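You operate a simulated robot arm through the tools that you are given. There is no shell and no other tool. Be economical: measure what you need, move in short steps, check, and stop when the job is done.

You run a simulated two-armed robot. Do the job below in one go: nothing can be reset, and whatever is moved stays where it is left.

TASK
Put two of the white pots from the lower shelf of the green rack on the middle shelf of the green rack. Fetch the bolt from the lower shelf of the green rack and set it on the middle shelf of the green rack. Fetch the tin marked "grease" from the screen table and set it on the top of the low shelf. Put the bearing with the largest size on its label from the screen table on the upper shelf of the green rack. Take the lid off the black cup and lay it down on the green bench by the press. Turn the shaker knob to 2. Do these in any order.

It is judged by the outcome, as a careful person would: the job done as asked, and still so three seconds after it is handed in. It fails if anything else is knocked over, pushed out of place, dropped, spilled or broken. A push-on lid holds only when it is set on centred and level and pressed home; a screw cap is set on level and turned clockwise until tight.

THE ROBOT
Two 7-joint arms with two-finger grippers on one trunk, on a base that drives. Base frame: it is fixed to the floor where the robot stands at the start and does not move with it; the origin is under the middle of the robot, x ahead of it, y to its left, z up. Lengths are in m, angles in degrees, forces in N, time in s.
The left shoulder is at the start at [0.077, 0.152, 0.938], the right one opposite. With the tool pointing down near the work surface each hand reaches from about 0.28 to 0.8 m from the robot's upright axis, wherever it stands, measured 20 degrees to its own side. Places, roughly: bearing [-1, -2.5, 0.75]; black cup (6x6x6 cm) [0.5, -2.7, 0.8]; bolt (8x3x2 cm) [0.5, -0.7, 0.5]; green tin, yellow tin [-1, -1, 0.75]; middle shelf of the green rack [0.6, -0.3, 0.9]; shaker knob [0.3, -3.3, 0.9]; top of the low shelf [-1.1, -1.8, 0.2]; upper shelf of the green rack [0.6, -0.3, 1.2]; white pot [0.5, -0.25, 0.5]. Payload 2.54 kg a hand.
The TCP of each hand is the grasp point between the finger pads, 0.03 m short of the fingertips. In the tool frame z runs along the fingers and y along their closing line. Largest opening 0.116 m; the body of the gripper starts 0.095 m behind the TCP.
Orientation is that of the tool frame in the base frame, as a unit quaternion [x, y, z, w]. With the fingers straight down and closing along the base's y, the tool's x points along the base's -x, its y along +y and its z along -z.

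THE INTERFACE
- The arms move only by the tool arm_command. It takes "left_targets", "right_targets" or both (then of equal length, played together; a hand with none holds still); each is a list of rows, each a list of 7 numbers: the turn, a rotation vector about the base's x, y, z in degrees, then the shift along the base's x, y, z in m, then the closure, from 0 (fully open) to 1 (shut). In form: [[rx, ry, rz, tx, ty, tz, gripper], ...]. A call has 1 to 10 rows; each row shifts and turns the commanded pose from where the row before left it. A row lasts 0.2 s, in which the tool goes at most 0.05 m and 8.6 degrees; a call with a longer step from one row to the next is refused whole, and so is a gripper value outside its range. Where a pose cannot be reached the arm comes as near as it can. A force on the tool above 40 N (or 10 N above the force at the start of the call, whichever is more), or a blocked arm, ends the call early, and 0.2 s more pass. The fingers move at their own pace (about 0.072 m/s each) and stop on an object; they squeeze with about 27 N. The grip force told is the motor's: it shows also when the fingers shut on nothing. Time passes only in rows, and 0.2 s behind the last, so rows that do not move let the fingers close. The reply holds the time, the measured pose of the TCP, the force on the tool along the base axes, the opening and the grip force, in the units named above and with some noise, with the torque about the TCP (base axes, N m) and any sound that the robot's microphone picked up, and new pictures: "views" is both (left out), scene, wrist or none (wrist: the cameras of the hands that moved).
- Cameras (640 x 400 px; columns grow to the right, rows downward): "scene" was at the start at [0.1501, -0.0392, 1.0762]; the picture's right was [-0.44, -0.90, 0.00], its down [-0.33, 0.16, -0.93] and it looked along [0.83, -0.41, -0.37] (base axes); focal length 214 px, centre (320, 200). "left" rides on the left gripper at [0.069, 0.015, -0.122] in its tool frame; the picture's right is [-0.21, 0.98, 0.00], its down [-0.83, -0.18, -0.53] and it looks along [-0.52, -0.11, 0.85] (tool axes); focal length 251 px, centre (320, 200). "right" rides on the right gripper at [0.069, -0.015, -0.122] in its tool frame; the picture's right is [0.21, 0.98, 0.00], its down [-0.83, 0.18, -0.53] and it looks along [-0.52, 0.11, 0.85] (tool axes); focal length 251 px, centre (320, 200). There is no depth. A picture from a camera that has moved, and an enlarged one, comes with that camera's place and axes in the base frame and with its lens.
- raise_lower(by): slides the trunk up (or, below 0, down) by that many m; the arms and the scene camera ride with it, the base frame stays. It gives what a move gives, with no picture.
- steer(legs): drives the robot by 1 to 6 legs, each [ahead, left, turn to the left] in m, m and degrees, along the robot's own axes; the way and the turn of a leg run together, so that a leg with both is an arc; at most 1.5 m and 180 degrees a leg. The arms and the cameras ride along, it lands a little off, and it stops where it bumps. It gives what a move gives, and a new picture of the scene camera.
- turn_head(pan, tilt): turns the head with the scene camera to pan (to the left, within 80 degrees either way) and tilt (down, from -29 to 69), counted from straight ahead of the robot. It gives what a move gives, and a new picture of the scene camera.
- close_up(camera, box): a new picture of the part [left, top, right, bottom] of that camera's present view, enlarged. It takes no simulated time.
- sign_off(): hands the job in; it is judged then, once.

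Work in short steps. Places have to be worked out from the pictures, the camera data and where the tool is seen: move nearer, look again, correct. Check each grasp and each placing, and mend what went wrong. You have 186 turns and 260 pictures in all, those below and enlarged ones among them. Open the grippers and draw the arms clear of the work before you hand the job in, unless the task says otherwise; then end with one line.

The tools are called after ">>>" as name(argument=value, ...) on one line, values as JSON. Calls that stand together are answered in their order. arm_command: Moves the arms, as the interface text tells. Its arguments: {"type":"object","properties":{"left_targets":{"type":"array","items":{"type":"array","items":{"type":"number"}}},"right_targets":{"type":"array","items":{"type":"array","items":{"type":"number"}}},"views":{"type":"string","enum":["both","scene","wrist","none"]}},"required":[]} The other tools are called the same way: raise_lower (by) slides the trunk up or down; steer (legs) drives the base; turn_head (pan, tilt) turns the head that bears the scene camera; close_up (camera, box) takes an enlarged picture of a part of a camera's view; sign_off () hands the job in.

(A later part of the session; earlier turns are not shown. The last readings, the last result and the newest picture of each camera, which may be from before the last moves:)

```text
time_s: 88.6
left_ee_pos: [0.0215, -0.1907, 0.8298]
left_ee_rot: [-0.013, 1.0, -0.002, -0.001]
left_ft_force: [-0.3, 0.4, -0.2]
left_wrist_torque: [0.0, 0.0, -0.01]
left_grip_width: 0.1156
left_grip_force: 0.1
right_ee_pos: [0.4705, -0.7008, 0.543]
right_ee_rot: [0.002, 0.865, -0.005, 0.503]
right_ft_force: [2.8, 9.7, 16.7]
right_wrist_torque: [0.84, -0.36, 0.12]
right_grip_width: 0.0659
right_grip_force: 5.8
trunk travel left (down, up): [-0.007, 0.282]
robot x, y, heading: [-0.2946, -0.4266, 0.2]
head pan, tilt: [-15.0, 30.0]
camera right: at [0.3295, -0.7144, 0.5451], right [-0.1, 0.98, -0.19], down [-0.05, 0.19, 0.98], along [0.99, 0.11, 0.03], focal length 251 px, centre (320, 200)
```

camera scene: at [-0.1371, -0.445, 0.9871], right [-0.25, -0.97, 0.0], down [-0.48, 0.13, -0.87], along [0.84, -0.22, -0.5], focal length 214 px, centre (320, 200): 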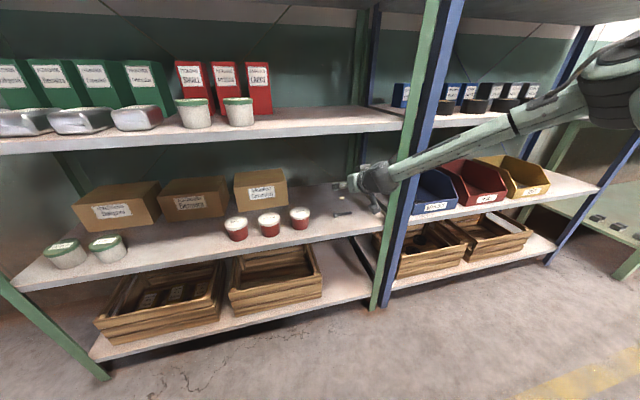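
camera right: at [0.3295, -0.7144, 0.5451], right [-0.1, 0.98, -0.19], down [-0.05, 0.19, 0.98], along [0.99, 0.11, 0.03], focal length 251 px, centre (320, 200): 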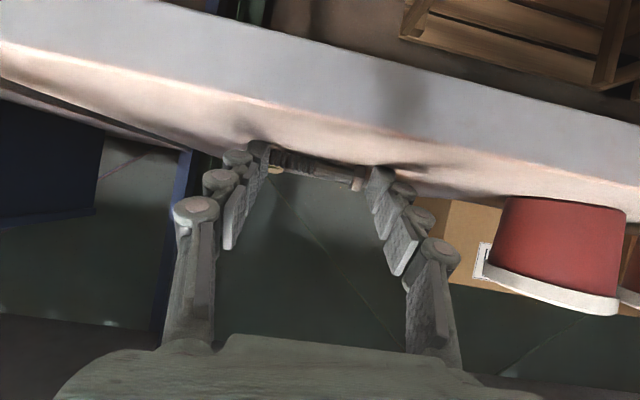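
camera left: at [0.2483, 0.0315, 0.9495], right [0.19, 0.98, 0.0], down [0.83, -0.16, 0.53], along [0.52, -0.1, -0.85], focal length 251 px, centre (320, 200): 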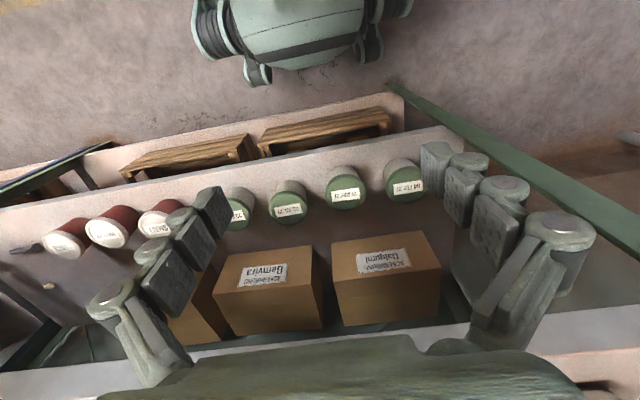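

The fingers hold the bolt end to end; I tighten, then lift 5 cm and look.

>>> arm_command(right_targets=[[0, 0, 0, 0, 0, 0, 0.7], [0, 0, 0, 0, 0, 0, 0.7]], views="none")

>>> raise_lower(by=0.06)

>>> close_up(camera="right", box=[160, 80, 480, 280])

```text
time_s: 89.2
left_ee_pos: [0.0207, -0.1906, 0.8295]
left_ee_rot: [-0.013, 1.0, -0.002, 0.0]
left_ft_force: [0.2, 0.7, 0.3]
left_wrist_torque: [-0.01, 0.0, 0.02]
left_grip_width: 0.116
left_grip_force: 0.1
right_ee_pos: [0.4702, -0.7007, 0.5439]
right_ee_rot: [0.004, 0.865, -0.006, 0.503]
right_ft_force: [-1.7, 10.0, 20.8]
right_wrist_torque: [0.8, -0.39, 0.25]
right_grip_width: 0.0422
right_grip_force: 5.7
trunk travel left (down, up): [-0.007, 0.282]
robot x, y, heading: [-0.2906, -0.4253, 0.4]
head pan, tilt: [-15.0, 30.0]
```

```text
time_s: 90.2
left_ee_pos: [0.0217, -0.1913, 0.8888]
left_ee_rot: [-0.013, 1.0, -0.001, -0.002]
left_ft_force: [-0.4, 0.0, -0.3]
left_wrist_torque: [0.04, -0.03, -0.01]
left_grip_width: 0.1158
left_grip_force: 0.1
right_ee_pos: [0.4691, -0.7028, 0.5982]
right_ee_rot: [0.003, 0.867, -0.006, 0.499]
right_ft_force: [-0.2, 0.3, 0.1]
right_wrist_torque: [-0.02, 0.02, 0.02]
right_grip_width: 0.0347
right_grip_force: 0.0
trunk travel left (down, up): [-0.067, 0.222]
robot x, y, heading: [-0.2918, -0.4232, 0.5]
head pan, tilt: [-15.0, 30.0]
```

```text
2.00 times, centred on (320, 180) of right
camera zoom: at [0.3285, -0.7163, 0.6011], right [-0.1, 0.98, -0.19], down [-0.05, 0.19, 0.98], along [0.99, 0.1, 0.03], focal length 503 px, centre (320, 240)
```

zoom: 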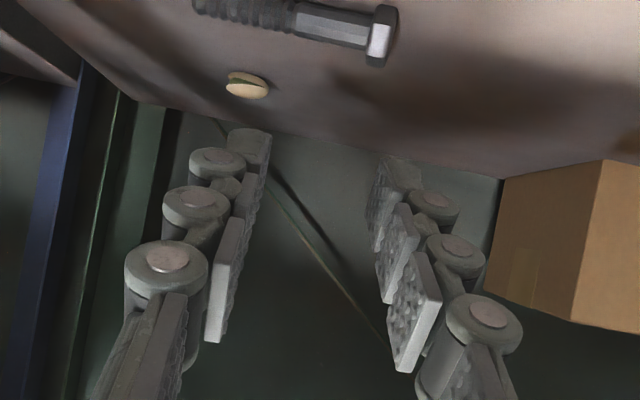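

The fingers rode over the bolt; triangulating three views puts the bolt's axis at x≈0.515 (farther than thought), z≈0.531, now lying from (0.5215,-0.759) to (0.510,-0.689). I drive 0.025 ahead and 0.021 right, reopen and yaw 8°.

>>> steer(legs=[[0.025, -0.021, 0]])

>>> arm_command(right_targets=[[0, 0, 4, 0, 0, 0.02, 0.15], [0, 0, 4, 0, 0, 0.02, 0.15], [0, 0, 0, 0, 0, 0, 0.15], [0, 0, 0, 0, 0, 0, 0.15]], views="wrist")

```text
time_s: 91.1
left_ee_pos: [0.0462, -0.2128, 0.8878]
left_ee_rot: [-0.013, 1.0, 0.0, -0.002]
left_ft_force: [-0.2, 0.8, -0.9]
left_wrist_torque: [0.02, -0.01, -0.06]
left_grip_width: 0.116
left_grip_force: 0.0
right_ee_pos: [0.495, -0.7236, 0.5996]
right_ee_rot: [0.004, 0.866, -0.007, 0.501]
right_ft_force: [0.0, 1.0, 0.1]
right_wrist_torque: [0.03, 0.02, 0.01]
right_grip_width: 0.0347
right_grip_force: 0.1
trunk travel left (down, up): [-0.067, 0.222]
robot x, y, heading: [-0.2688, -0.443, 0.5]
head pan, tilt: [-15.0, 30.0]
camera scene: at [-0.1122, -0.4656, 0.9551], right [-0.25, -0.97, 0.0], down [-0.48, 0.13, -0.87], along [0.84, -0.22, -0.5], focal length 214 px, centre (320, 200)
```

scene: 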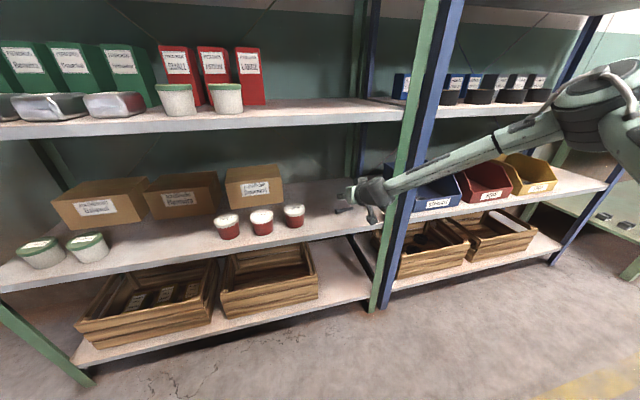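

```text
time_s: 92.1
left_ee_pos: [0.0471, -0.2119, 0.8884]
left_ee_rot: [-0.013, 1.0, -0.001, -0.002]
left_ft_force: [0.1, -0.5, 1.1]
left_wrist_torque: [-0.03, 0.01, 0.04]
left_grip_width: 0.1159
left_grip_force: 0.0
right_ee_pos: [0.4936, -0.7227, 0.6402]
right_ee_rot: [-0.057, 0.864, 0.029, 0.499]
right_ft_force: [0.3, -0.9, -0.8]
right_wrist_torque: [0.0, -0.02, 0.02]
right_grip_width: 0.0985
right_grip_force: 0.2
trunk travel left (down, up): [-0.067, 0.222]
robot x, y, heading: [-0.2683, -0.4429, 0.6]
head pan, tilt: [-15.0, 30.0]
camera right: at [0.3571, -0.7552, 0.6427], right [-0.23, 0.95, -0.19], down [-0.07, 0.18, 0.98], along [0.97, 0.24, 0.03], focal length 251 px, centre (320, 200)
```

right: 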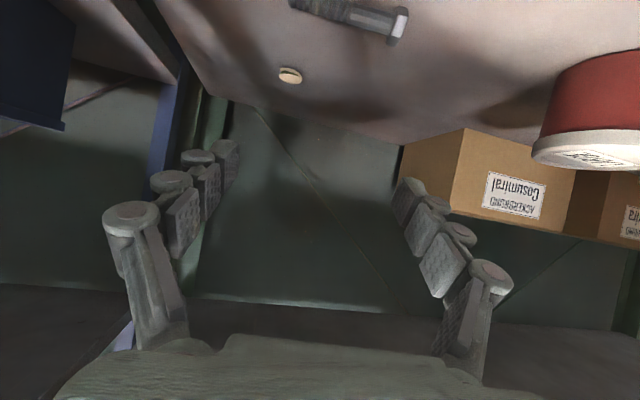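

Bolt centre computes to (0.513,-0.720), matching the planned TCP offset. I lower the trunk 0.064, then the arm step by step.

>>> raise_lower(by=-0.064)

>>> arm_command(right_targets=[[0, 0, 0, 0.002, 0, -0.01, 0.15], [0, 0, 0, 0, 0, -0.01, 0.15], [0, 0, 0, 0, 0, -0.008, 0.15], [0, 0, 0, 0, 0, -0.003, 0.15], [0, 0, 0, 0, 0, 0, 0.15]], views="wrist")

>>> close_up(camera="right", box=[180, 80, 460, 255])

```text
time_s: 93.2
left_ee_pos: [0.0466, -0.2121, 0.8255]
left_ee_rot: [-0.012, 1.0, -0.001, -0.002]
left_ft_force: [-0.2, -1.0, -0.2]
left_wrist_torque: [-0.01, -0.03, 0.0]
left_grip_width: 0.116
left_grip_force: 0.1
right_ee_pos: [0.4946, -0.7225, 0.576]
right_ee_rot: [-0.057, 0.864, 0.029, 0.499]
right_ft_force: [0.1, 0.9, 0.6]
right_wrist_torque: [0.02, 0.0, 0.01]
right_grip_width: 0.0986
right_grip_force: 0.1
trunk travel left (down, up): [-0.003, 0.286]
robot x, y, heading: [-0.2646, -0.4441, 0.2]
head pan, tilt: [-15.0, 30.0]
```

```text
time_s: 94.3
left_ee_pos: [0.0464, -0.2128, 0.8251]
left_ee_rot: [-0.013, 1.0, -0.002, -0.002]
left_ft_force: [-0.4, -0.4, 0.3]
left_wrist_torque: [0.0, 0.03, -0.01]
left_grip_width: 0.1164
left_grip_force: 0.1
right_ee_pos: [0.4973, -0.7224, 0.5489]
right_ee_rot: [-0.057, 0.866, 0.028, 0.497]
right_ft_force: [0.6, 0.0, -0.4]
right_wrist_torque: [0.0, -0.01, 0.02]
right_grip_width: 0.0984
right_grip_force: 0.1
right hand out of reach, approached as far as the arm can: row 4
trunk travel left (down, up): [-0.003, 0.286]
robot x, y, heading: [-0.2692, -0.4415, 0.2]
head pan, tilt: [-15.0, 30.0]
camera right: at [0.3596, -0.7554, 0.5522], right [-0.23, 0.95, -0.19], down [-0.07, 0.18, 0.98], along [0.97, 0.24, 0.02], focal length 251 px, centre (320, 200)
```

right: 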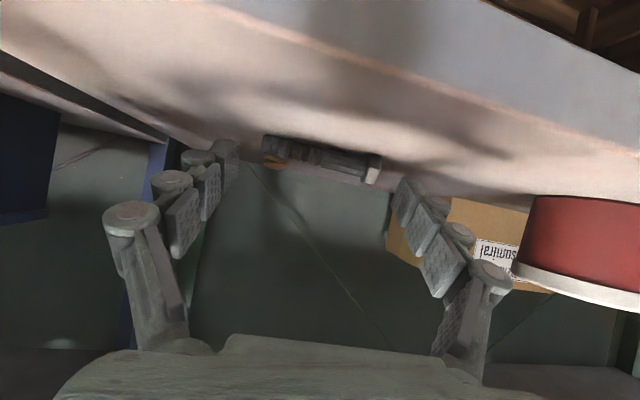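

```text
2.29 times, centred on (320, 168) of right
camera zoom: at [0.3596, -0.7554, 0.5522], right [-0.23, 0.95, -0.19], down [-0.07, 0.18, 0.98], along [0.97, 0.24, 0.02], focal length 575 px, centre (320, 274)
```

zoom: 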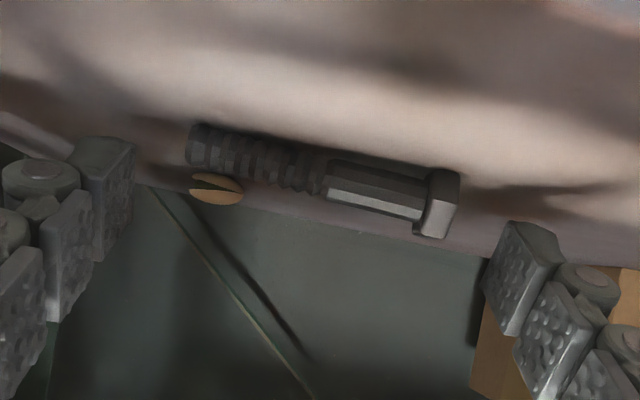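

Pads still ride ~1.5 cm above the bolt axis. Steepening by 10° brings the tips down onto the bolt line without needing lower reach.

>>> arm_command(right_targets=[[-0.7, 5, 0, 0, 0, 0, 0.15], [-0.7, 5, 0, 0, 0, 0, 0.15], [0, 0, 0, 0, 0, -0.002, 0.15], [0, 0, 0, 0, 0, 0, 0.15]], views="none")

>>> close_up(camera="right", box=[180, 60, 460, 235])

```text
time_s: 95.3
left_ee_pos: [0.0466, -0.2133, 0.8245]
left_ee_rot: [-0.014, 1.0, 0.0, -0.002]
left_ft_force: [0.3, 0.5, 0.2]
left_wrist_torque: [-0.03, 0.0, 0.0]
left_grip_width: 0.1159
left_grip_force: 0.2
right_ee_pos: [0.4967, -0.7222, 0.5461]
right_ee_rot: [-0.062, 0.905, 0.025, 0.42]
right_ft_force: [0.9, -0.1, 0.9]
right_wrist_torque: [0.01, -0.02, -0.02]
right_grip_width: 0.0986
right_grip_force: 0.0
trunk travel left (down, up): [-0.003, 0.286]
robot x, y, heading: [-0.2684, -0.4458, 0.3]
head pan, tilt: [-15.0, 30.0]
```

```text
2.29 times, centred on (320, 148) of right
camera zoom: at [0.362, -0.7545, 0.5738], right [-0.26, 0.95, -0.17], down [0.1, 0.2, 0.97], along [0.96, 0.24, -0.15], focal length 575 px, centre (320, 320)
```

zoom: 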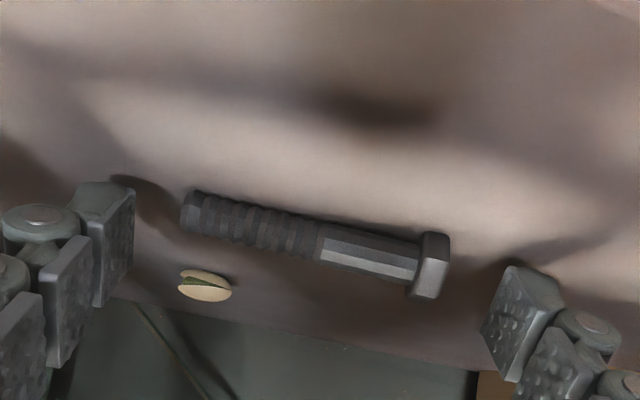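

Closer: the bolt is at the pads' lower edge. I go another ~5 mm down.

>>> arm_command(right_targets=[[0, 0, 0, 0, 0, -0.003, 0.15], [0, 0, 0, 0, 0, -0.003, 0.15], [0, 0, 0, 0, 0, 0, 0.15]], views="none")

>>> close_up(camera="right", box=[180, 60, 460, 235])

```text
time_s: 96.2
left_ee_pos: [0.0479, -0.2122, 0.8252]
left_ee_rot: [-0.013, 1.0, 0.0, -0.002]
left_ft_force: [-0.6, 0.0, 0.8]
left_wrist_torque: [0.0, -0.02, -0.03]
left_grip_width: 0.116
left_grip_force: 0.2
right_ee_pos: [0.497, -0.7227, 0.5396]
right_ee_rot: [-0.06, 0.904, 0.023, 0.422]
right_ft_force: [0.1, -0.2, 3.1]
right_wrist_torque: [0.12, 0.02, 0.03]
right_grip_width: 0.0989
right_grip_force: 0.7
trunk travel left (down, up): [-0.003, 0.286]
robot x, y, heading: [-0.265, -0.4436, 0.3]
head pan, tilt: [-15.0, 30.0]
```

```text
2.29 times, centred on (320, 148) of right
camera zoom: at [0.3618, -0.7546, 0.568], right [-0.26, 0.95, -0.17], down [0.1, 0.2, 0.97], along [0.96, 0.24, -0.15], focal length 575 px, centre (320, 320)
```

zoom: 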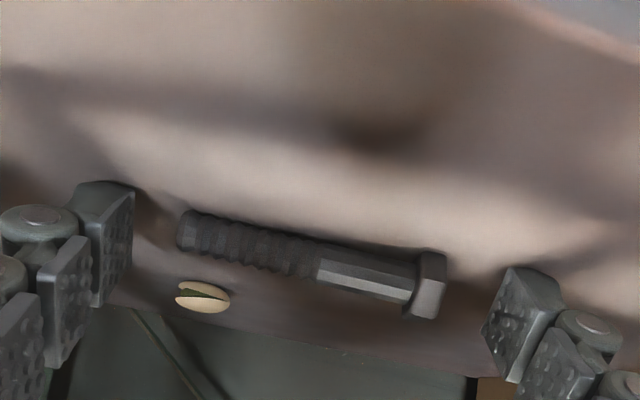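

Tips just touch the shelf and the bolt ends face the pads. I close slowly.

>>> arm_command(right_targets=[[0, 0, 0, 0, 0, 0.001, 0.25], [0, 0, 0, 0, 0, 0, 0.35], [0, 0, 0, 0, 0, 0, 0.42], [0, 0, 0, 0, 0, 0, 0.42], [0, 0, 0, 0, 0, 0, 0.42]], views="none")

>>> close_up(camera="right", box=[180, 60, 460, 235])

```text
time_s: 97.3
left_ee_pos: [0.0446, -0.2122, 0.8254]
left_ee_rot: [-0.013, 1.0, -0.001, -0.001]
left_ft_force: [0.0, 0.3, 0.2]
left_wrist_torque: [0.01, -0.02, -0.03]
left_grip_width: 0.116
left_grip_force: 0.1
right_ee_pos: [0.4978, -0.7206, 0.5449]
right_ee_rot: [-0.061, 0.904, 0.025, 0.423]
right_ft_force: [-0.6, 9.3, 17.6]
right_wrist_torque: [0.95, -0.12, 0.06]
right_grip_width: 0.0766
right_grip_force: 6.9
trunk travel left (down, up): [-0.003, 0.286]
robot x, y, heading: [-0.2684, -0.4388, 0.7]
head pan, tilt: [-15.0, 30.0]
```

```text
2.29 times, centred on (320, 148) of right
camera zoom: at [0.3624, -0.7531, 0.5715], right [-0.26, 0.95, -0.17], down [0.09, 0.2, 0.97], along [0.96, 0.24, -0.14], focal length 575 px, centre (320, 320)
```

zoom: 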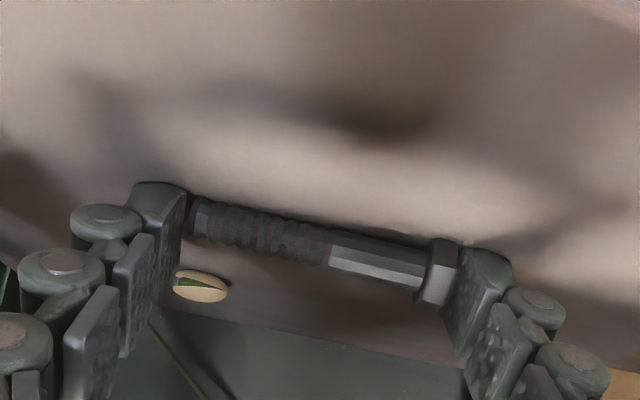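

The tips lengthen while closing and press on the shelf (17 N). I raise 4 mm to relieve that and finish closing.

>>> arm_command(right_targets=[[0, 0, 0, 0, 0, -0.002, 0.38], [0, 0, 0, 0, 0, 0, 0.4], [0, 0, 0, 0, 0, 0, 0.5], [0, 0, 0, 0, 0, 0, 0.6], [0, 0, 0, 0, 0, 0, 0.6]], views="none")

>>> close_up(camera="right", box=[180, 60, 460, 235])

```text
time_s: 98.5
left_ee_pos: [0.0446, -0.2111, 0.8253]
left_ee_rot: [-0.013, 1.0, -0.002, 0.0]
left_ft_force: [-1.4, -0.5, 0.7]
left_wrist_torque: [-0.01, 0.03, 0.0]
left_grip_width: 0.116
left_grip_force: 0.1
right_ee_pos: [0.4963, -0.7193, 0.5448]
right_ee_rot: [-0.061, 0.903, 0.024, 0.424]
right_ft_force: [-4.7, 11.2, 22.9]
right_wrist_torque: [1.29, -0.08, 0.27]
right_grip_width: 0.0723
right_grip_force: 26.6
trunk travel left (down, up): [-0.003, 0.286]
robot x, y, heading: [-0.2698, -0.4428, 0.6]
head pan, tilt: [-15.0, 30.0]
```

```text
2.29 times, centred on (320, 148) of right
camera zoom: at [0.3615, -0.7525, 0.5715], right [-0.27, 0.95, -0.17], down [0.09, 0.2, 0.98], along [0.96, 0.24, -0.14], focal length 575 px, centre (320, 320)
```

zoom: 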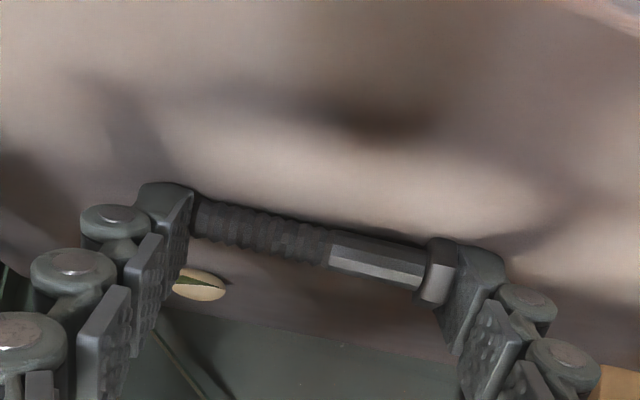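

The bolt is gripped (26.6 N at 0.072 m). I lift with the trunk and check.

>>> raise_lower(by=0.05)

>>> close_up(camera="right", box=[180, 60, 460, 235])

```text
time_s: 99.5
left_ee_pos: [0.0477, -0.2119, 0.874]
left_ee_rot: [-0.013, 1.0, 0.0, -0.002]
left_ft_force: [0.7, -0.1, 0.6]
left_wrist_torque: [-0.01, 0.02, -0.02]
left_grip_width: 0.1162
left_grip_force: 0.0
right_ee_pos: [0.4968, -0.7233, 0.5882]
right_ee_rot: [-0.06, 0.905, 0.022, 0.421]
right_ft_force: [-0.5, 0.5, -0.9]
right_wrist_torque: [0.02, -0.01, -0.01]
right_grip_width: 0.0726
right_grip_force: 27.4
trunk travel left (down, up): [-0.053, 0.236]
robot x, y, heading: [-0.269, -0.4408, 0.5]
head pan, tilt: [-15.0, 30.0]
```

```text
2.29 times, centred on (320, 148) of right
camera zoom: at [0.3613, -0.7553, 0.616], right [-0.26, 0.95, -0.17], down [0.1, 0.2, 0.97], along [0.96, 0.24, -0.15], focal length 575 px, centre (320, 320)
```

zoom: 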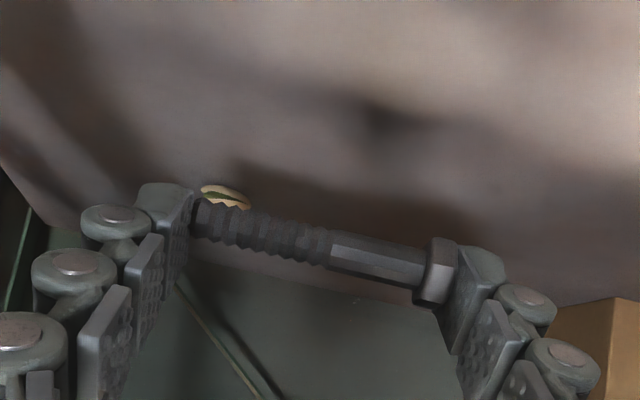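

Bolt held. I back out, shift left 0.12, raise the trunk and lift the arm for the middle shelf.

>>> steer(legs=[[-0.27, 0, 0], [0, 0.12, 0]])

>>> raise_lower(by=0.235)

>>> arm_command(right_targets=[[0, 0, 0, 0, 0, 0.03, 0.6], [0, 0, 0, 0, 0, 0.03, 0.6], [0, 0, 0, 0, 0, 0.03, 0.6], [0, 0, 0, 0, 0, 0.03, 0.6], [0, 0, 0, 0, 0, 0, 0.6]], views="wrist")

```text
time_s: 102.8
left_ee_pos: [-0.2176, -0.0944, 0.8749]
left_ee_rot: [-0.01, 1.0, -0.001, -0.002]
left_ft_force: [-0.1, -0.2, -1.2]
left_wrist_torque: [-0.03, -0.02, 0.01]
left_grip_width: 0.116
left_grip_force: 0.1
right_ee_pos: [0.2302, -0.6068, 0.5888]
right_ee_rot: [-0.059, 0.905, 0.022, 0.421]
right_ft_force: [0.0, 0.7, -0.4]
right_wrist_torque: [-0.03, 0.02, 0.02]
right_grip_width: 0.0723
right_grip_force: 27.1
trunk travel left (down, up): [-0.053, 0.236]
robot x, y, heading: [-0.536, -0.3245, 0.2]
head pan, tilt: [-15.0, 30.0]
camera scene: at [-0.3781, -0.3467, 0.9411], right [-0.26, -0.97, 0.0], down [-0.48, 0.13, -0.87], along [0.84, -0.22, -0.5], focal length 214 px, centre (320, 200)
```

scene: 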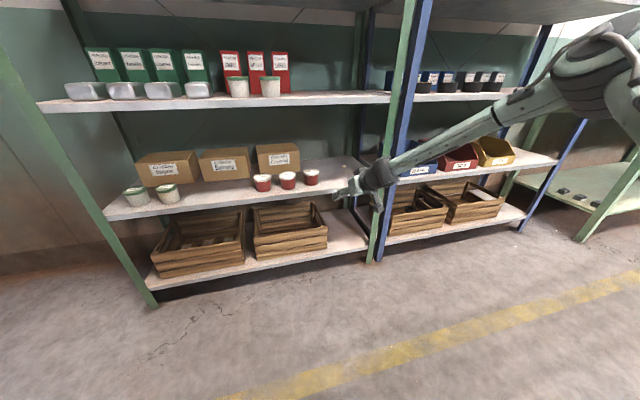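

```text
time_s: 105.2
left_ee_pos: [-0.2182, -0.0943, 1.1098]
left_ee_rot: [-0.011, 1.0, -0.001, -0.002]
left_ft_force: [0.2, 0.2, 0.4]
left_wrist_torque: [-0.02, 0.03, 0.01]
left_grip_width: 0.1158
left_grip_force: 0.0
right_ee_pos: [0.2306, -0.6064, 0.8232]
right_ee_rot: [-0.058, 0.905, 0.022, 0.421]
right_ft_force: [-0.5, -0.1, -0.6]
right_wrist_torque: [0.01, 0.03, -0.01]
right_grip_width: 0.0723
right_grip_force: 26.9
trunk travel left (down, up): [-0.288, 0.001]
robot x, y, heading: [-0.5348, -0.3255, 0.3]
head pan, tilt: [-15.0, 30.0]
```

```text
time_s: 106.4
left_ee_pos: [-0.2178, -0.0938, 1.1107]
left_ee_rot: [-0.01, 1.0, -0.001, -0.002]
left_ft_force: [0.7, -0.2, -0.1]
left_wrist_torque: [0.01, 0.0, 0.01]
left_grip_width: 0.1159
left_grip_force: 0.1
right_ee_pos: [0.2288, -0.6075, 0.9438]
right_ee_rot: [-0.059, 0.905, 0.023, 0.421]
right_ft_force: [0.2, 0.1, -0.3]
right_wrist_torque: [0.02, -0.04, 0.02]
right_grip_width: 0.0722
right_grip_force: 27.2
trunk travel left (down, up): [-0.288, 0.001]
robot x, y, heading: [-0.5353, -0.3224, 0.4]
head pan, tilt: [-15.0, 30.0]
camera right: at [0.0943, -0.6386, 0.9716], right [-0.26, 0.95, -0.17], down [0.1, 0.2, 0.97], along [0.96, 0.24, -0.15], focal length 251 px, centre (320, 200)
```

right: 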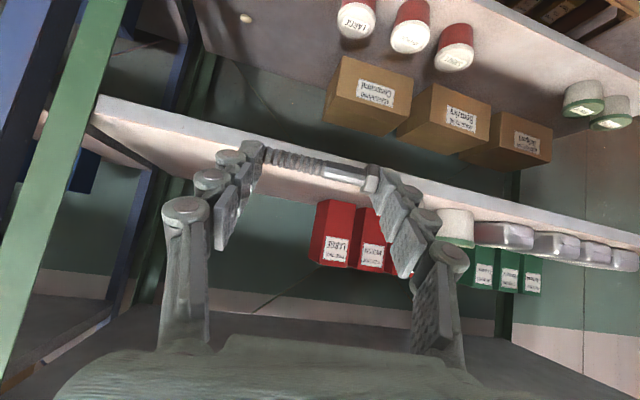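

Clear above shelf level; I drive ahead 0.24 and lower in steps.

>>> steer(legs=[[0.24, 0, 0]])

>>> arm_command(right_targets=[[0, 0, 0, 0, 0, -0.012, 0.6], [0, 0, 0, 0, 0, -0.008, 0.6], [0, 0, 0, 0, 0, -0.004, 0.6], [0, 0, 0, 0, 0, -0.003, 0.6], [0, 0, 0, 0, 0, -0.002, 0.6], [0, 0, 0, 0, 0, 0, 0.6]], views="wrist")

```text
time_s: 108.2
left_ee_pos: [0.0204, -0.094, 1.11]
left_ee_rot: [-0.01, 1.0, 0.0, -0.001]
left_ft_force: [0.7, -0.2, 0.9]
left_wrist_torque: [0.02, 0.05, 0.02]
left_grip_width: 0.1159
left_grip_force: 0.2
right_ee_pos: [0.4674, -0.6071, 0.9439]
right_ee_rot: [-0.059, 0.905, 0.022, 0.421]
right_ft_force: [0.4, -0.3, -0.7]
right_wrist_torque: [-0.04, 0.0, 0.01]
right_grip_width: 0.0722
right_grip_force: 27.1
trunk travel left (down, up): [-0.288, 0.001]
robot x, y, heading: [-0.2961, -0.3218, 0.3]
head pan, tilt: [-15.0, 30.0]
camera scene: at [-0.1399, -0.3464, 1.176], right [-0.26, -0.97, 0.0], down [-0.48, 0.13, -0.87], along [0.84, -0.22, -0.5], focal length 214 px, centre (320, 200)
```

scene: 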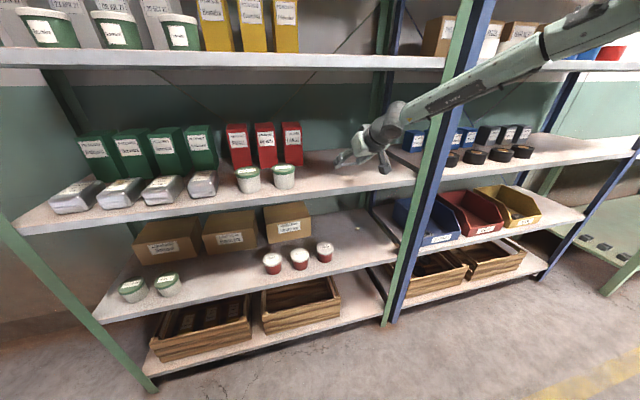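

```text
time_s: 109.6
left_ee_pos: [0.0198, -0.0941, 1.1103]
left_ee_rot: [-0.01, 1.0, -0.001, -0.002]
left_ft_force: [0.1, 1.3, -0.2]
left_wrist_torque: [0.0, 0.02, -0.02]
left_grip_width: 0.116
left_grip_force: 0.1
right_ee_pos: [0.4667, -0.6076, 0.9161]
right_ee_rot: [-0.058, 0.905, 0.022, 0.422]
right_ft_force: [-0.2, 1.0, -0.4]
right_wrist_torque: [-0.01, 0.02, -0.04]
right_grip_width: 0.0722
right_grip_force: 27.1
trunk travel left (down, up): [-0.288, 0.001]
robot x, y, heading: [-0.293, -0.3231, 0.1]
head pan, tilt: [-15.0, 30.0]
camera right: at [0.331, -0.6393, 0.9424], right [-0.26, 0.95, -0.17], down [0.1, 0.2, 0.97], along [0.96, 0.23, -0.15], focal length 251 px, centre (320, 200)
```

right: 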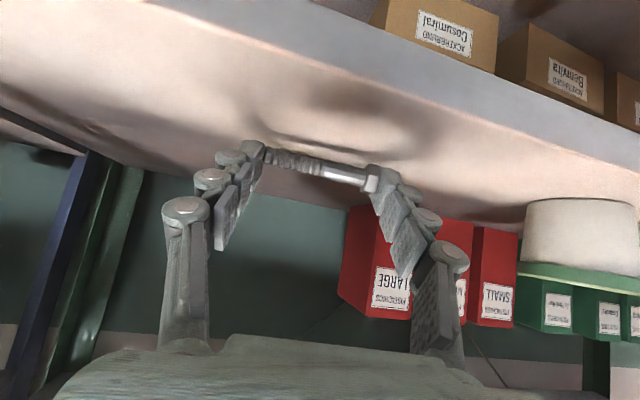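

No contact yet; I continue down in 2 mm steps.

>>> arm_command(right_targets=[[0, 0, 0, 0, 0, -0.003, 0.6], [0, 0, 0, 0, 0, -0.002, 0.6], [0, 0, 0, 0, 0, -0.002, 0.6], [0, 0, 0, 0, 0, -0.002, 0.6], [0, 0, 0, 0, 0, 0, 0.6]], views="none")

```text
time_s: 110.8
left_ee_pos: [0.0202, -0.093, 1.1098]
left_ee_rot: [-0.01, 1.0, -0.002, -0.002]
left_ft_force: [-0.6, -1.1, 0.0]
left_wrist_torque: [0.0, -0.01, 0.0]
left_grip_width: 0.116
left_grip_force: 0.1
right_ee_pos: [0.4662, -0.6073, 0.906]
right_ee_rot: [-0.058, 0.905, 0.022, 0.422]
right_ft_force: [0.1, 0.0, -0.2]
right_wrist_torque: [-0.02, 0.0, 0.0]
right_grip_width: 0.0723
right_grip_force: 26.9
trunk travel left (down, up): [-0.288, 0.001]
robot x, y, heading: [-0.2958, -0.3255, 0.2]
head pan, tilt: [-15.0, 30.0]
```

>>> arm_command(right_targets=[[0, 0, 0, 0, 0, -0.002, 0.6], [0, 0, 0, 0, 0, -0.002, 0.6], [0, 0, 0, 0, 0, 0, 0.6]], views="wrist")

```text
time_s: 111.6
left_ee_pos: [0.0182, -0.0936, 1.1108]
left_ee_rot: [-0.009, 1.0, -0.002, -0.001]
left_ft_force: [0.0, -0.3, 1.1]
left_wrist_torque: [-0.03, 0.0, 0.02]
left_grip_width: 0.116
left_grip_force: 0.1
right_ee_pos: [0.4658, -0.6074, 0.9056]
right_ee_rot: [-0.058, 0.903, 0.022, 0.424]
right_ft_force: [0.3, -0.8, 10.3]
right_wrist_torque: [0.35, -0.13, 0.01]
right_grip_width: 0.0724
right_grip_force: 26.8
trunk travel left (down, up): [-0.288, 0.001]
robot x, y, heading: [-0.2952, -0.3287, -0.2]
head pan, tilt: [-15.0, 30.0]
camera right: at [0.3312, -0.639, 0.9323], right [-0.26, 0.95, -0.17], down [0.09, 0.2, 0.97], along [0.96, 0.23, -0.14], focal length 251 px, centre (320, 200)
```

right: 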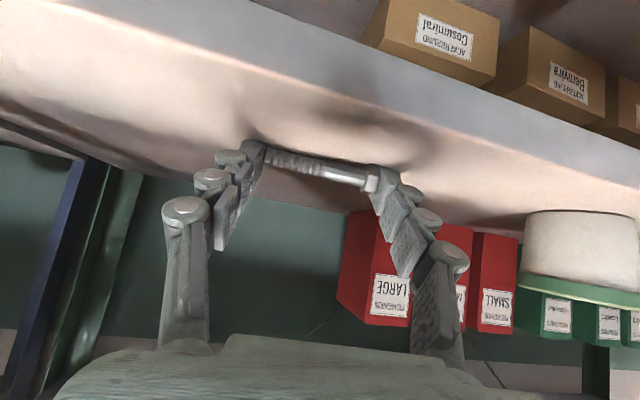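

Contact at 10 N, like at pickup. I open and lift away.

>>> arm_command(right_targets=[[0, 0, 0, 0, 0, 0.001, 0.3], [0, 0, 0, 0, 0, 0, 0.18], [0, 0, 0, 0, 0, 0, 0.15], [0, 0, 0, -0.01, 0, 0.02, 0.15], [0, 0, 0, -0.03, 0, 0.03, 0.15], [0, 0, 0, -0.03, 0, 0.03, 0.15], [0, 0, 0, 0, 0, 0, 0.15]], views="wrist")

```text
time_s: 113.2
left_ee_pos: [0.0201, -0.0938, 1.11]
left_ee_rot: [-0.01, 1.0, 0.0, -0.002]
left_ft_force: [0.7, 0.2, 0.1]
left_wrist_torque: [0.0, 0.01, -0.02]
left_grip_width: 0.1158
left_grip_force: 0.1
right_ee_pos: [0.3971, -0.6085, 0.9833]
right_ee_rot: [-0.059, 0.905, 0.023, 0.42]
right_ft_force: [0.0, -0.1, -0.4]
right_wrist_torque: [-0.02, 0.03, 0.03]
right_grip_width: 0.0984
right_grip_force: 0.0
trunk travel left (down, up): [-0.288, 0.001]
robot x, y, heading: [-0.2996, -0.324, 0.1]
head pan, tilt: [-15.0, 30.0]
camera right: at [0.2618, -0.6405, 1.0115], right [-0.26, 0.95, -0.17], down [0.1, 0.2, 0.97], along [0.96, 0.23, -0.15], focal length 251 px, centre (320, 200)
```

right: 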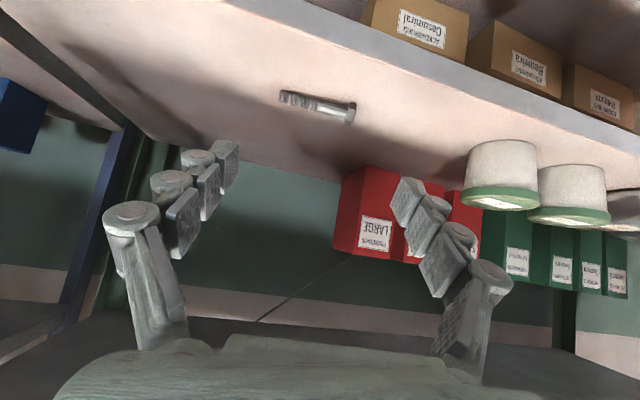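

The bolt lies well on the middle shelf. Rack-lower tasks done; I back off and fold the right hand to a fingers-down carrying pose.

>>> steer(legs=[[-0.3, 0, 0]])

>>> arm_command(right_targets=[[0.8, 7, -1, -0.025, 0, 0.01, 0.1], [0.8, 7, -1, -0.03, 0, 0.01, 0.1], [0, 7, -1, -0.03, 0, 0.01, 0.1], [0, 7, -1, -0.03, 0, 0, 0.1], [0, 7, -1, -0.03, 0, 0, 0.1], [0, 7, -1, -0.03, 0, 0, 0.1], [0, 7, -1, -0.03, 0, 0, 0.1], [0, 1, -1, -0.03, 0, 0, 0.1], [0, 0, 0, -0.03, 0, 0, 0.1], [0, 0, 0, -0.03, 0, 0, 0.1]], views="none")

>>> turn_head(pan=-75, tilt=15)

```text
time_s: 115.2
left_ee_pos: [-0.2785, -0.0948, 1.1103]
left_ee_rot: [-0.012, 1.0, -0.001, -0.002]
left_ft_force: [-0.6, 0.0, 0.0]
left_wrist_torque: [-0.02, -0.01, 0.01]
left_grip_width: 0.1161
left_grip_force: 0.1
right_ee_pos: [0.1009, -0.6084, 0.9842]
right_ee_rot: [-0.06, 0.905, 0.023, 0.421]
right_ft_force: [-0.8, 0.4, 0.5]
right_wrist_torque: [0.0, 0.01, -0.06]
right_grip_width: 0.0986
right_grip_force: 0.0
trunk travel left (down, up): [-0.288, 0.001]
robot x, y, heading: [-0.5979, -0.3243, 0.0]
head pan, tilt: [-15.0, 30.0]
camera scene: at [-0.4378, -0.3468, 1.1763], right [-0.25, -0.97, 0.0], down [-0.48, 0.13, -0.87], along [0.84, -0.22, -0.5], focal length 214 px, centre (320, 200)
```

scene: 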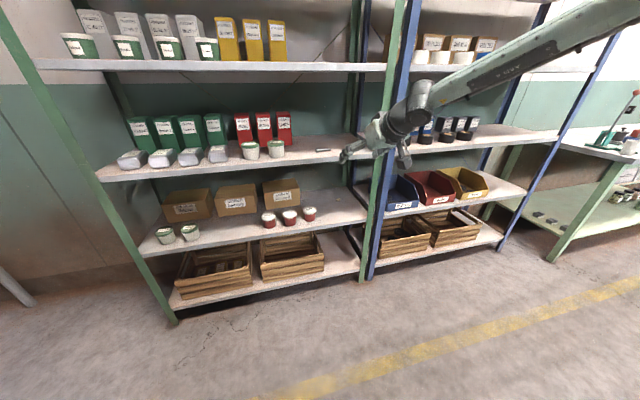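

```text
time_s: 117.4
left_ee_pos: [-0.2777, -0.094, 1.11]
left_ee_rot: [-0.012, 1.0, -0.001, -0.001]
left_ft_force: [-0.3, -0.5, 0.2]
left_wrist_torque: [-0.02, -0.01, 0.01]
left_grip_width: 0.1161
left_grip_force: 0.1
right_ee_pos: [-0.1933, -0.61, 1.0138]
right_ee_rot: [0.028, 0.999, 0.031, 0.002]
right_ft_force: [0.7, -0.2, -0.2]
right_wrist_torque: [-0.04, 0.01, -0.01]
right_grip_width: 0.1044
right_grip_force: 0.1
trunk travel left (down, up): [-0.288, 0.001]
robot x, y, heading: [-0.5949, -0.3228, 0.4]
head pan, tilt: [-15.0, 30.0]
```

```text
time_s: 118.7
left_ee_pos: [-0.2787, -0.0942, 1.1097]
left_ee_rot: [-0.012, 1.0, -0.001, -0.001]
left_ft_force: [0.0, -0.2, -0.6]
left_wrist_torque: [0.03, -0.02, 0.01]
left_grip_width: 0.1157
left_grip_force: 0.1
right_ee_pos: [-0.1936, -0.6101, 1.0122]
right_ee_rot: [0.027, 0.999, 0.031, 0.002]
right_ft_force: [-1.3, -0.5, -0.3]
right_wrist_torque: [-0.03, 0.01, -0.03]
right_grip_width: 0.1042
right_grip_force: 0.0
trunk travel left (down, up): [-0.288, 0.001]
robot x, y, heading: [-0.5932, -0.3248, 0.3]
head pan, tilt: [-75.0, 15.0]
camera scene: at [-0.5001, -0.4139, 1.2003], right [-0.96, -0.26, 0.0], down [-0.07, 0.25, -0.97], along [0.25, -0.93, -0.26], focal length 214 px, centre (320, 200)
```

scene: 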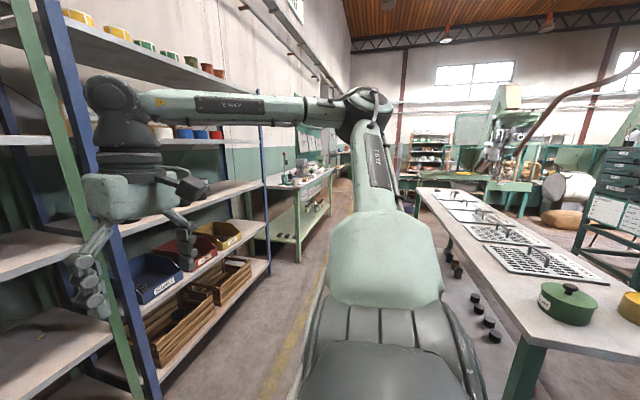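

The screen table lies to the right with a green and a yellow tin at its near end. I go ahead a little and turn left 180° to face it, away from the tins.

>>> steer(legs=[[0.2, 0.1, 0], [0, 0, 90], [0, 0, 90]])

>>> turn_head(pan=35, tilt=25)

```text
time_s: 128.2
left_ee_pos: [-0.7153, -0.4442, 1.1094]
left_ee_rot: [1.0, -0.004, 0.002, -0.001]
left_ft_force: [-0.7, -0.5, 0.2]
left_wrist_torque: [0.0, 0.03, 0.0]
left_grip_width: 0.1163
left_grip_force: 0.0
right_ee_pos: [-0.7837, 0.0736, 1.0142]
right_ee_rot: [0.999, -0.044, -0.002, 0.03]
right_ft_force: [0.6, -0.6, -0.8]
right_wrist_torque: [0.03, 0.0, -0.04]
right_grip_width: 0.1047
right_grip_force: 0.2
trunk travel left (down, up): [-0.288, 0.001]
robot x, y, heading: [-0.3921, -0.2205, 178.2]
head pan, tilt: [-75.0, 15.0]
camera scene: at [-0.4819, -0.1302, 1.2004], right [0.97, 0.23, 0.0], down [0.06, -0.25, -0.97], along [-0.22, 0.94, -0.26], focal length 214 px, centre (320, 200)
```

scene: 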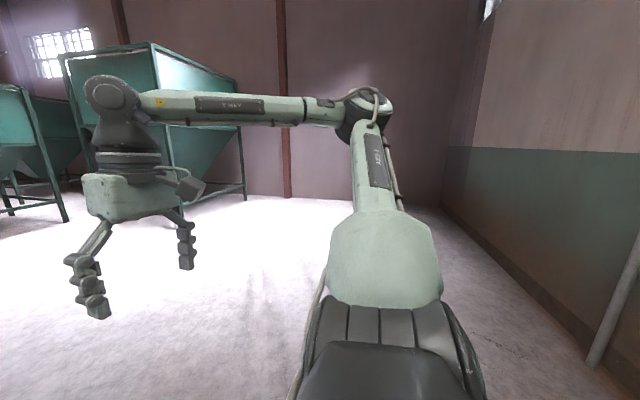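

```text
time_s: 130.1
left_ee_pos: [-0.7139, -0.4433, 1.1099]
left_ee_rot: [1.0, -0.004, 0.002, -0.001]
left_ft_force: [0.5, -0.2, 0.7]
left_wrist_torque: [-0.01, -0.01, 0.01]
left_grip_width: 0.1159
left_grip_force: 0.0
right_ee_pos: [-0.7829, 0.074, 1.0127]
right_ee_rot: [0.999, -0.043, -0.002, 0.03]
right_ft_force: [0.1, -0.3, -0.1]
right_wrist_torque: [-0.03, 0.02, -0.01]
right_grip_width: 0.1045
right_grip_force: 0.0
trunk travel left (down, up): [-0.288, 0.001]
robot x, y, heading: [-0.3936, -0.2184, 178.4]
head pan, tilt: [35.0, 25.0]
camera scene: at [-0.5371, -0.2717, 1.1841], right [-0.55, 0.83, 0.0], down [0.35, 0.23, -0.91], along [-0.76, -0.5, -0.42], focal length 214 px, centre (320, 200)
```

scene: 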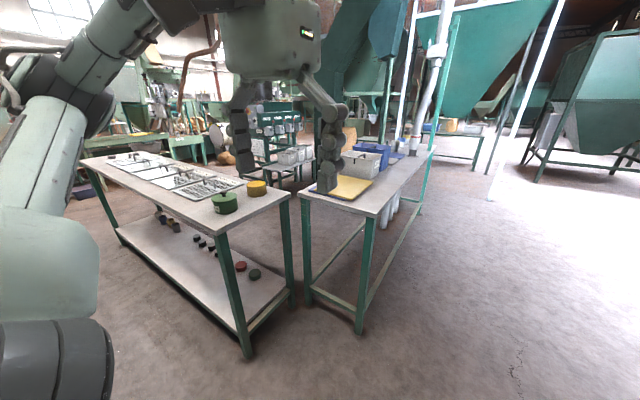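

I see the table (aisle edge x≈-0.92), green tin near (-1.06,-1.15), yellow near (-1.25,-1.15), and a low shelf beneath. I drive left 0.88 along the aisle and look at the tins.

>>> steer(legs=[[0, 0.88, 1.5]])

>>> turn_head(pan=0, tilt=35)

```text
time_s: 138.9
left_ee_pos: [-0.7179, -1.3275, 1.1097]
left_ee_rot: [1.0, 0.012, 0.002, 0.0]
left_ft_force: [-0.4, 0.5, -1.4]
left_wrist_torque: [0.0, 0.04, 0.04]
left_grip_width: 0.1159
left_grip_force: 0.0
right_ee_pos: [-0.8022, -0.8116, 1.0135]
right_ee_rot: [0.999, -0.028, -0.001, 0.031]
right_ft_force: [-0.3, 0.2, -0.3]
right_wrist_torque: [0.0, 0.01, 0.02]
right_grip_width: 0.1045
right_grip_force: 0.0
trunk travel left (down, up): [-0.288, 0.001]
robot x, y, heading: [-0.4008, -1.0968, -179.9]
head pan, tilt: [35.0, 25.0]
camera scene: at [-0.5455, -1.1494, 1.1841], right [-0.58, 0.82, 0.0], down [0.35, 0.24, -0.91], along [-0.74, -0.52, -0.42], focal length 214 px, centre (320, 200)
```

scene: 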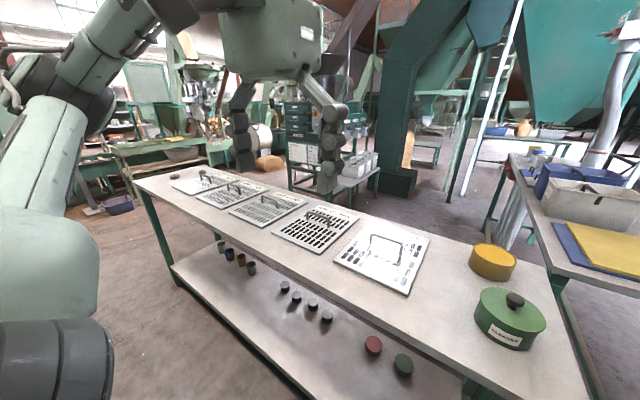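

```text
time_s: 139.9
left_ee_pos: [-0.7176, -1.3275, 1.1103]
left_ee_rot: [1.0, 0.011, 0.002, -0.001]
left_ft_force: [0.4, 0.2, 0.6]
left_wrist_torque: [0.03, 0.01, 0.01]
left_grip_width: 0.1164
left_grip_force: 0.0
right_ee_pos: [-0.8006, -0.8117, 1.0137]
right_ee_rot: [0.999, -0.028, -0.003, 0.03]
right_ft_force: [0.2, -0.2, -1.2]
right_wrist_torque: [0.0, 0.0, 0.01]
right_grip_width: 0.1043
right_grip_force: 0.0
trunk travel left (down, up): [-0.288, 0.001]
robot x, y, heading: [-0.4056, -1.0989, -179.7]
head pan, tilt: [0.0, 35.0]
camera scene: at [-0.5583, -1.0966, 1.1684], right [-0.01, 1.0, 0.0], down [0.57, 0.0, -0.82], along [-0.82, 0.0, -0.57], focal length 214 px, centre (320, 200)
```

scene: 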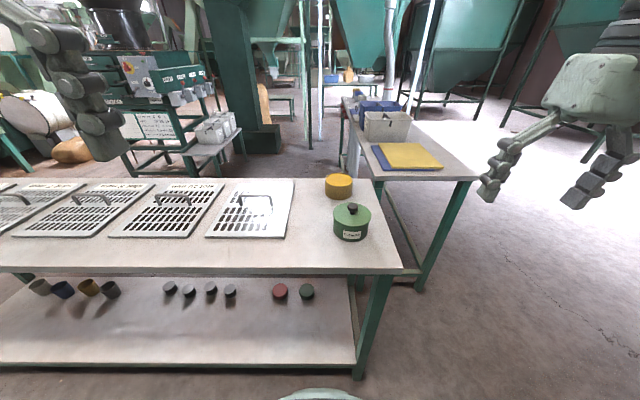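

The green tin's label reads "CLEANER". I enlarge both tins to check the yellow one.

>>> close_up(camera="scene", box=[290, 160, 410, 260])

>>> close_up(camera="scene", box=[0, 260, 380, 390])

```text
4.00 times, centred on (350, 210) of scene
camera zoom: at [-0.5583, -1.0966, 1.1684], right [-0.01, 1.0, 0.0], down [0.57, 0.0, -0.82], along [-0.82, 0.0, -0.57], focal length 858 px, centre (200, 160)
```

zoom: 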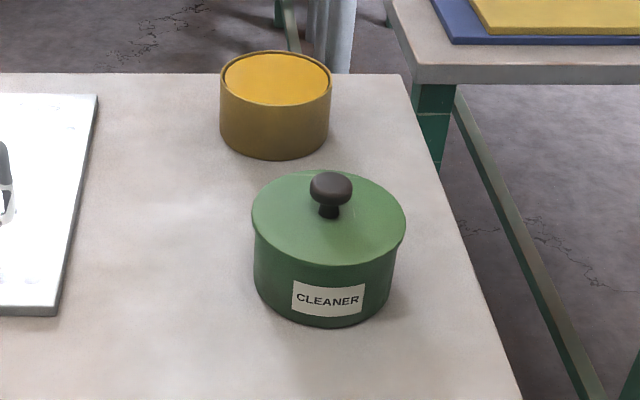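

```text
1.68 times, centred on (190, 325) of scene
camera zoom: at [-0.5583, -1.0966, 1.1684], right [-0.01, 1.0, 0.0], down [0.57, 0.0, -0.82], along [-0.82, 0.0, -0.57], focal length 361 px, centre (539, -10)
```

zoom: 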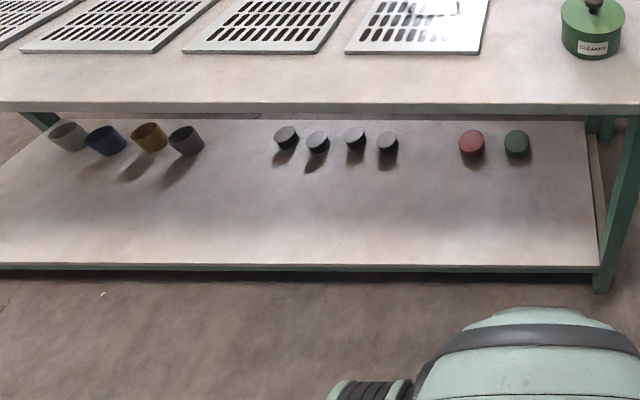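

The yellow tin (grease by elimination; I'll verify its label) is at about (-1.227,-1.03), 0.10 m wide, 0.05 tall on a table at z≈0.74. I drive left 0.2, and extend the right hand with a 45° forward tilt above the table.

>>> steer(legs=[[0, 0.2, 0]])

>>> arm_command(right_targets=[[1.7, 5, 1.6, -0.025, -0.003, 0, 0], [1.7, 5, 1.6, -0.03, 0, 0, 0], [0, 5, 0, -0.03, 0, 0, 0], [0, 5, 0, -0.03, 0, 0, 0], [0, 5, 0, -0.03, 0, 0, 0], [0, 5, 0, -0.03, 0, 0, 0], [0, 5, 0, -0.03, 0, 0, 0], [0, 5, 0, -0.03, 0, 0, 0], [0, 5, 0, -0.03, 0, 0, 0], [0, 0, 0, -0.03, 0, 0, 0]], views="both")

```text
time_s: 142.4
left_ee_pos: [-0.7173, -1.5268, 1.1093]
left_ee_rot: [1.0, 0.012, 0.002, -0.001]
left_ft_force: [-0.1, -0.1, 0.6]
left_wrist_torque: [0.01, -0.02, 0.02]
left_grip_width: 0.1162
left_grip_force: 0.1
right_ee_pos: [-0.8003, -1.0116, 1.0136]
right_ee_rot: [0.999, -0.028, -0.002, 0.031]
right_ft_force: [0.5, 0.2, 0.2]
right_wrist_torque: [-0.02, 0.0, -0.03]
right_grip_width: 0.1044
right_grip_force: 0.0
trunk travel left (down, up): [-0.288, 0.001]
robot x, y, heading: [-0.4009, -1.2974, -179.6]
head pan, tilt: [0.0, 35.0]
camera scene: at [-0.5576, -1.297, 1.1684], right [0.0, 1.0, 0.0], down [0.57, 0.0, -0.82], along [-0.82, 0.0, -0.57], focal length 214 px, centre (320, 200)
```

scene: 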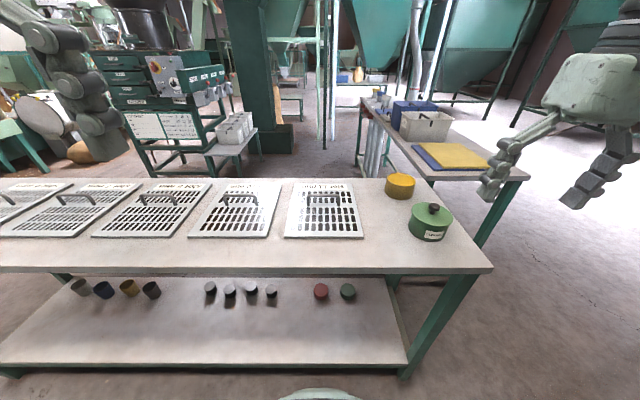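

```text
time_s: 144.6
left_ee_pos: [-0.7185, -1.5279, 1.1102]
left_ee_rot: [1.0, 0.011, 0.002, -0.002]
left_ft_force: [-0.6, 0.5, -0.6]
left_wrist_torque: [0.0, 0.01, 0.02]
left_grip_width: 0.1157
left_grip_force: 0.1
right_ee_pos: [-1.0951, -1.0142, 1.0122]
right_ee_rot: [0.923, 0.003, -0.384, 0.002]
right_ft_force: [-0.5, -0.1, -0.3]
right_wrist_torque: [0.01, -0.02, -0.02]
right_grip_width: 0.116
right_grip_force: 0.0
trunk travel left (down, up): [-0.288, 0.001]
robot x, y, heading: [-0.4018, -1.2951, -179.8]
head pan, tilt: [0.0, 35.0]
camera scene: at [-0.5581, -1.297, 1.1682], right [0.0, 1.0, 0.0], down [0.57, 0.0, -0.82], along [-0.82, 0.0, -0.57], focal length 214 px, centre (320, 200)
camera right: at [-0.9611, -0.9974, 1.0513], right [0.16, -0.98, -0.15], down [-0.2, -0.18, 0.96], along [-0.97, -0.12, -0.23], focal length 251 px, centre (320, 200)
```

scene: 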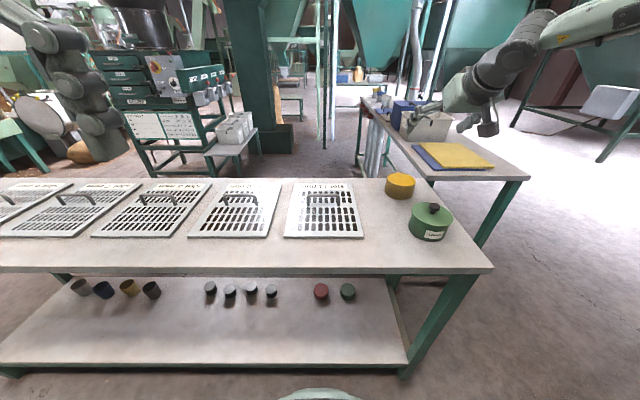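
right: 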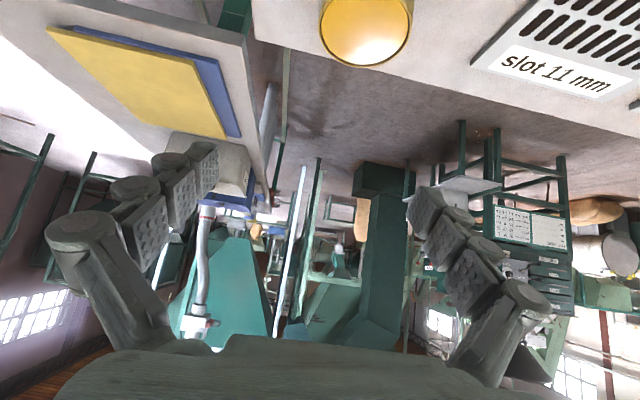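

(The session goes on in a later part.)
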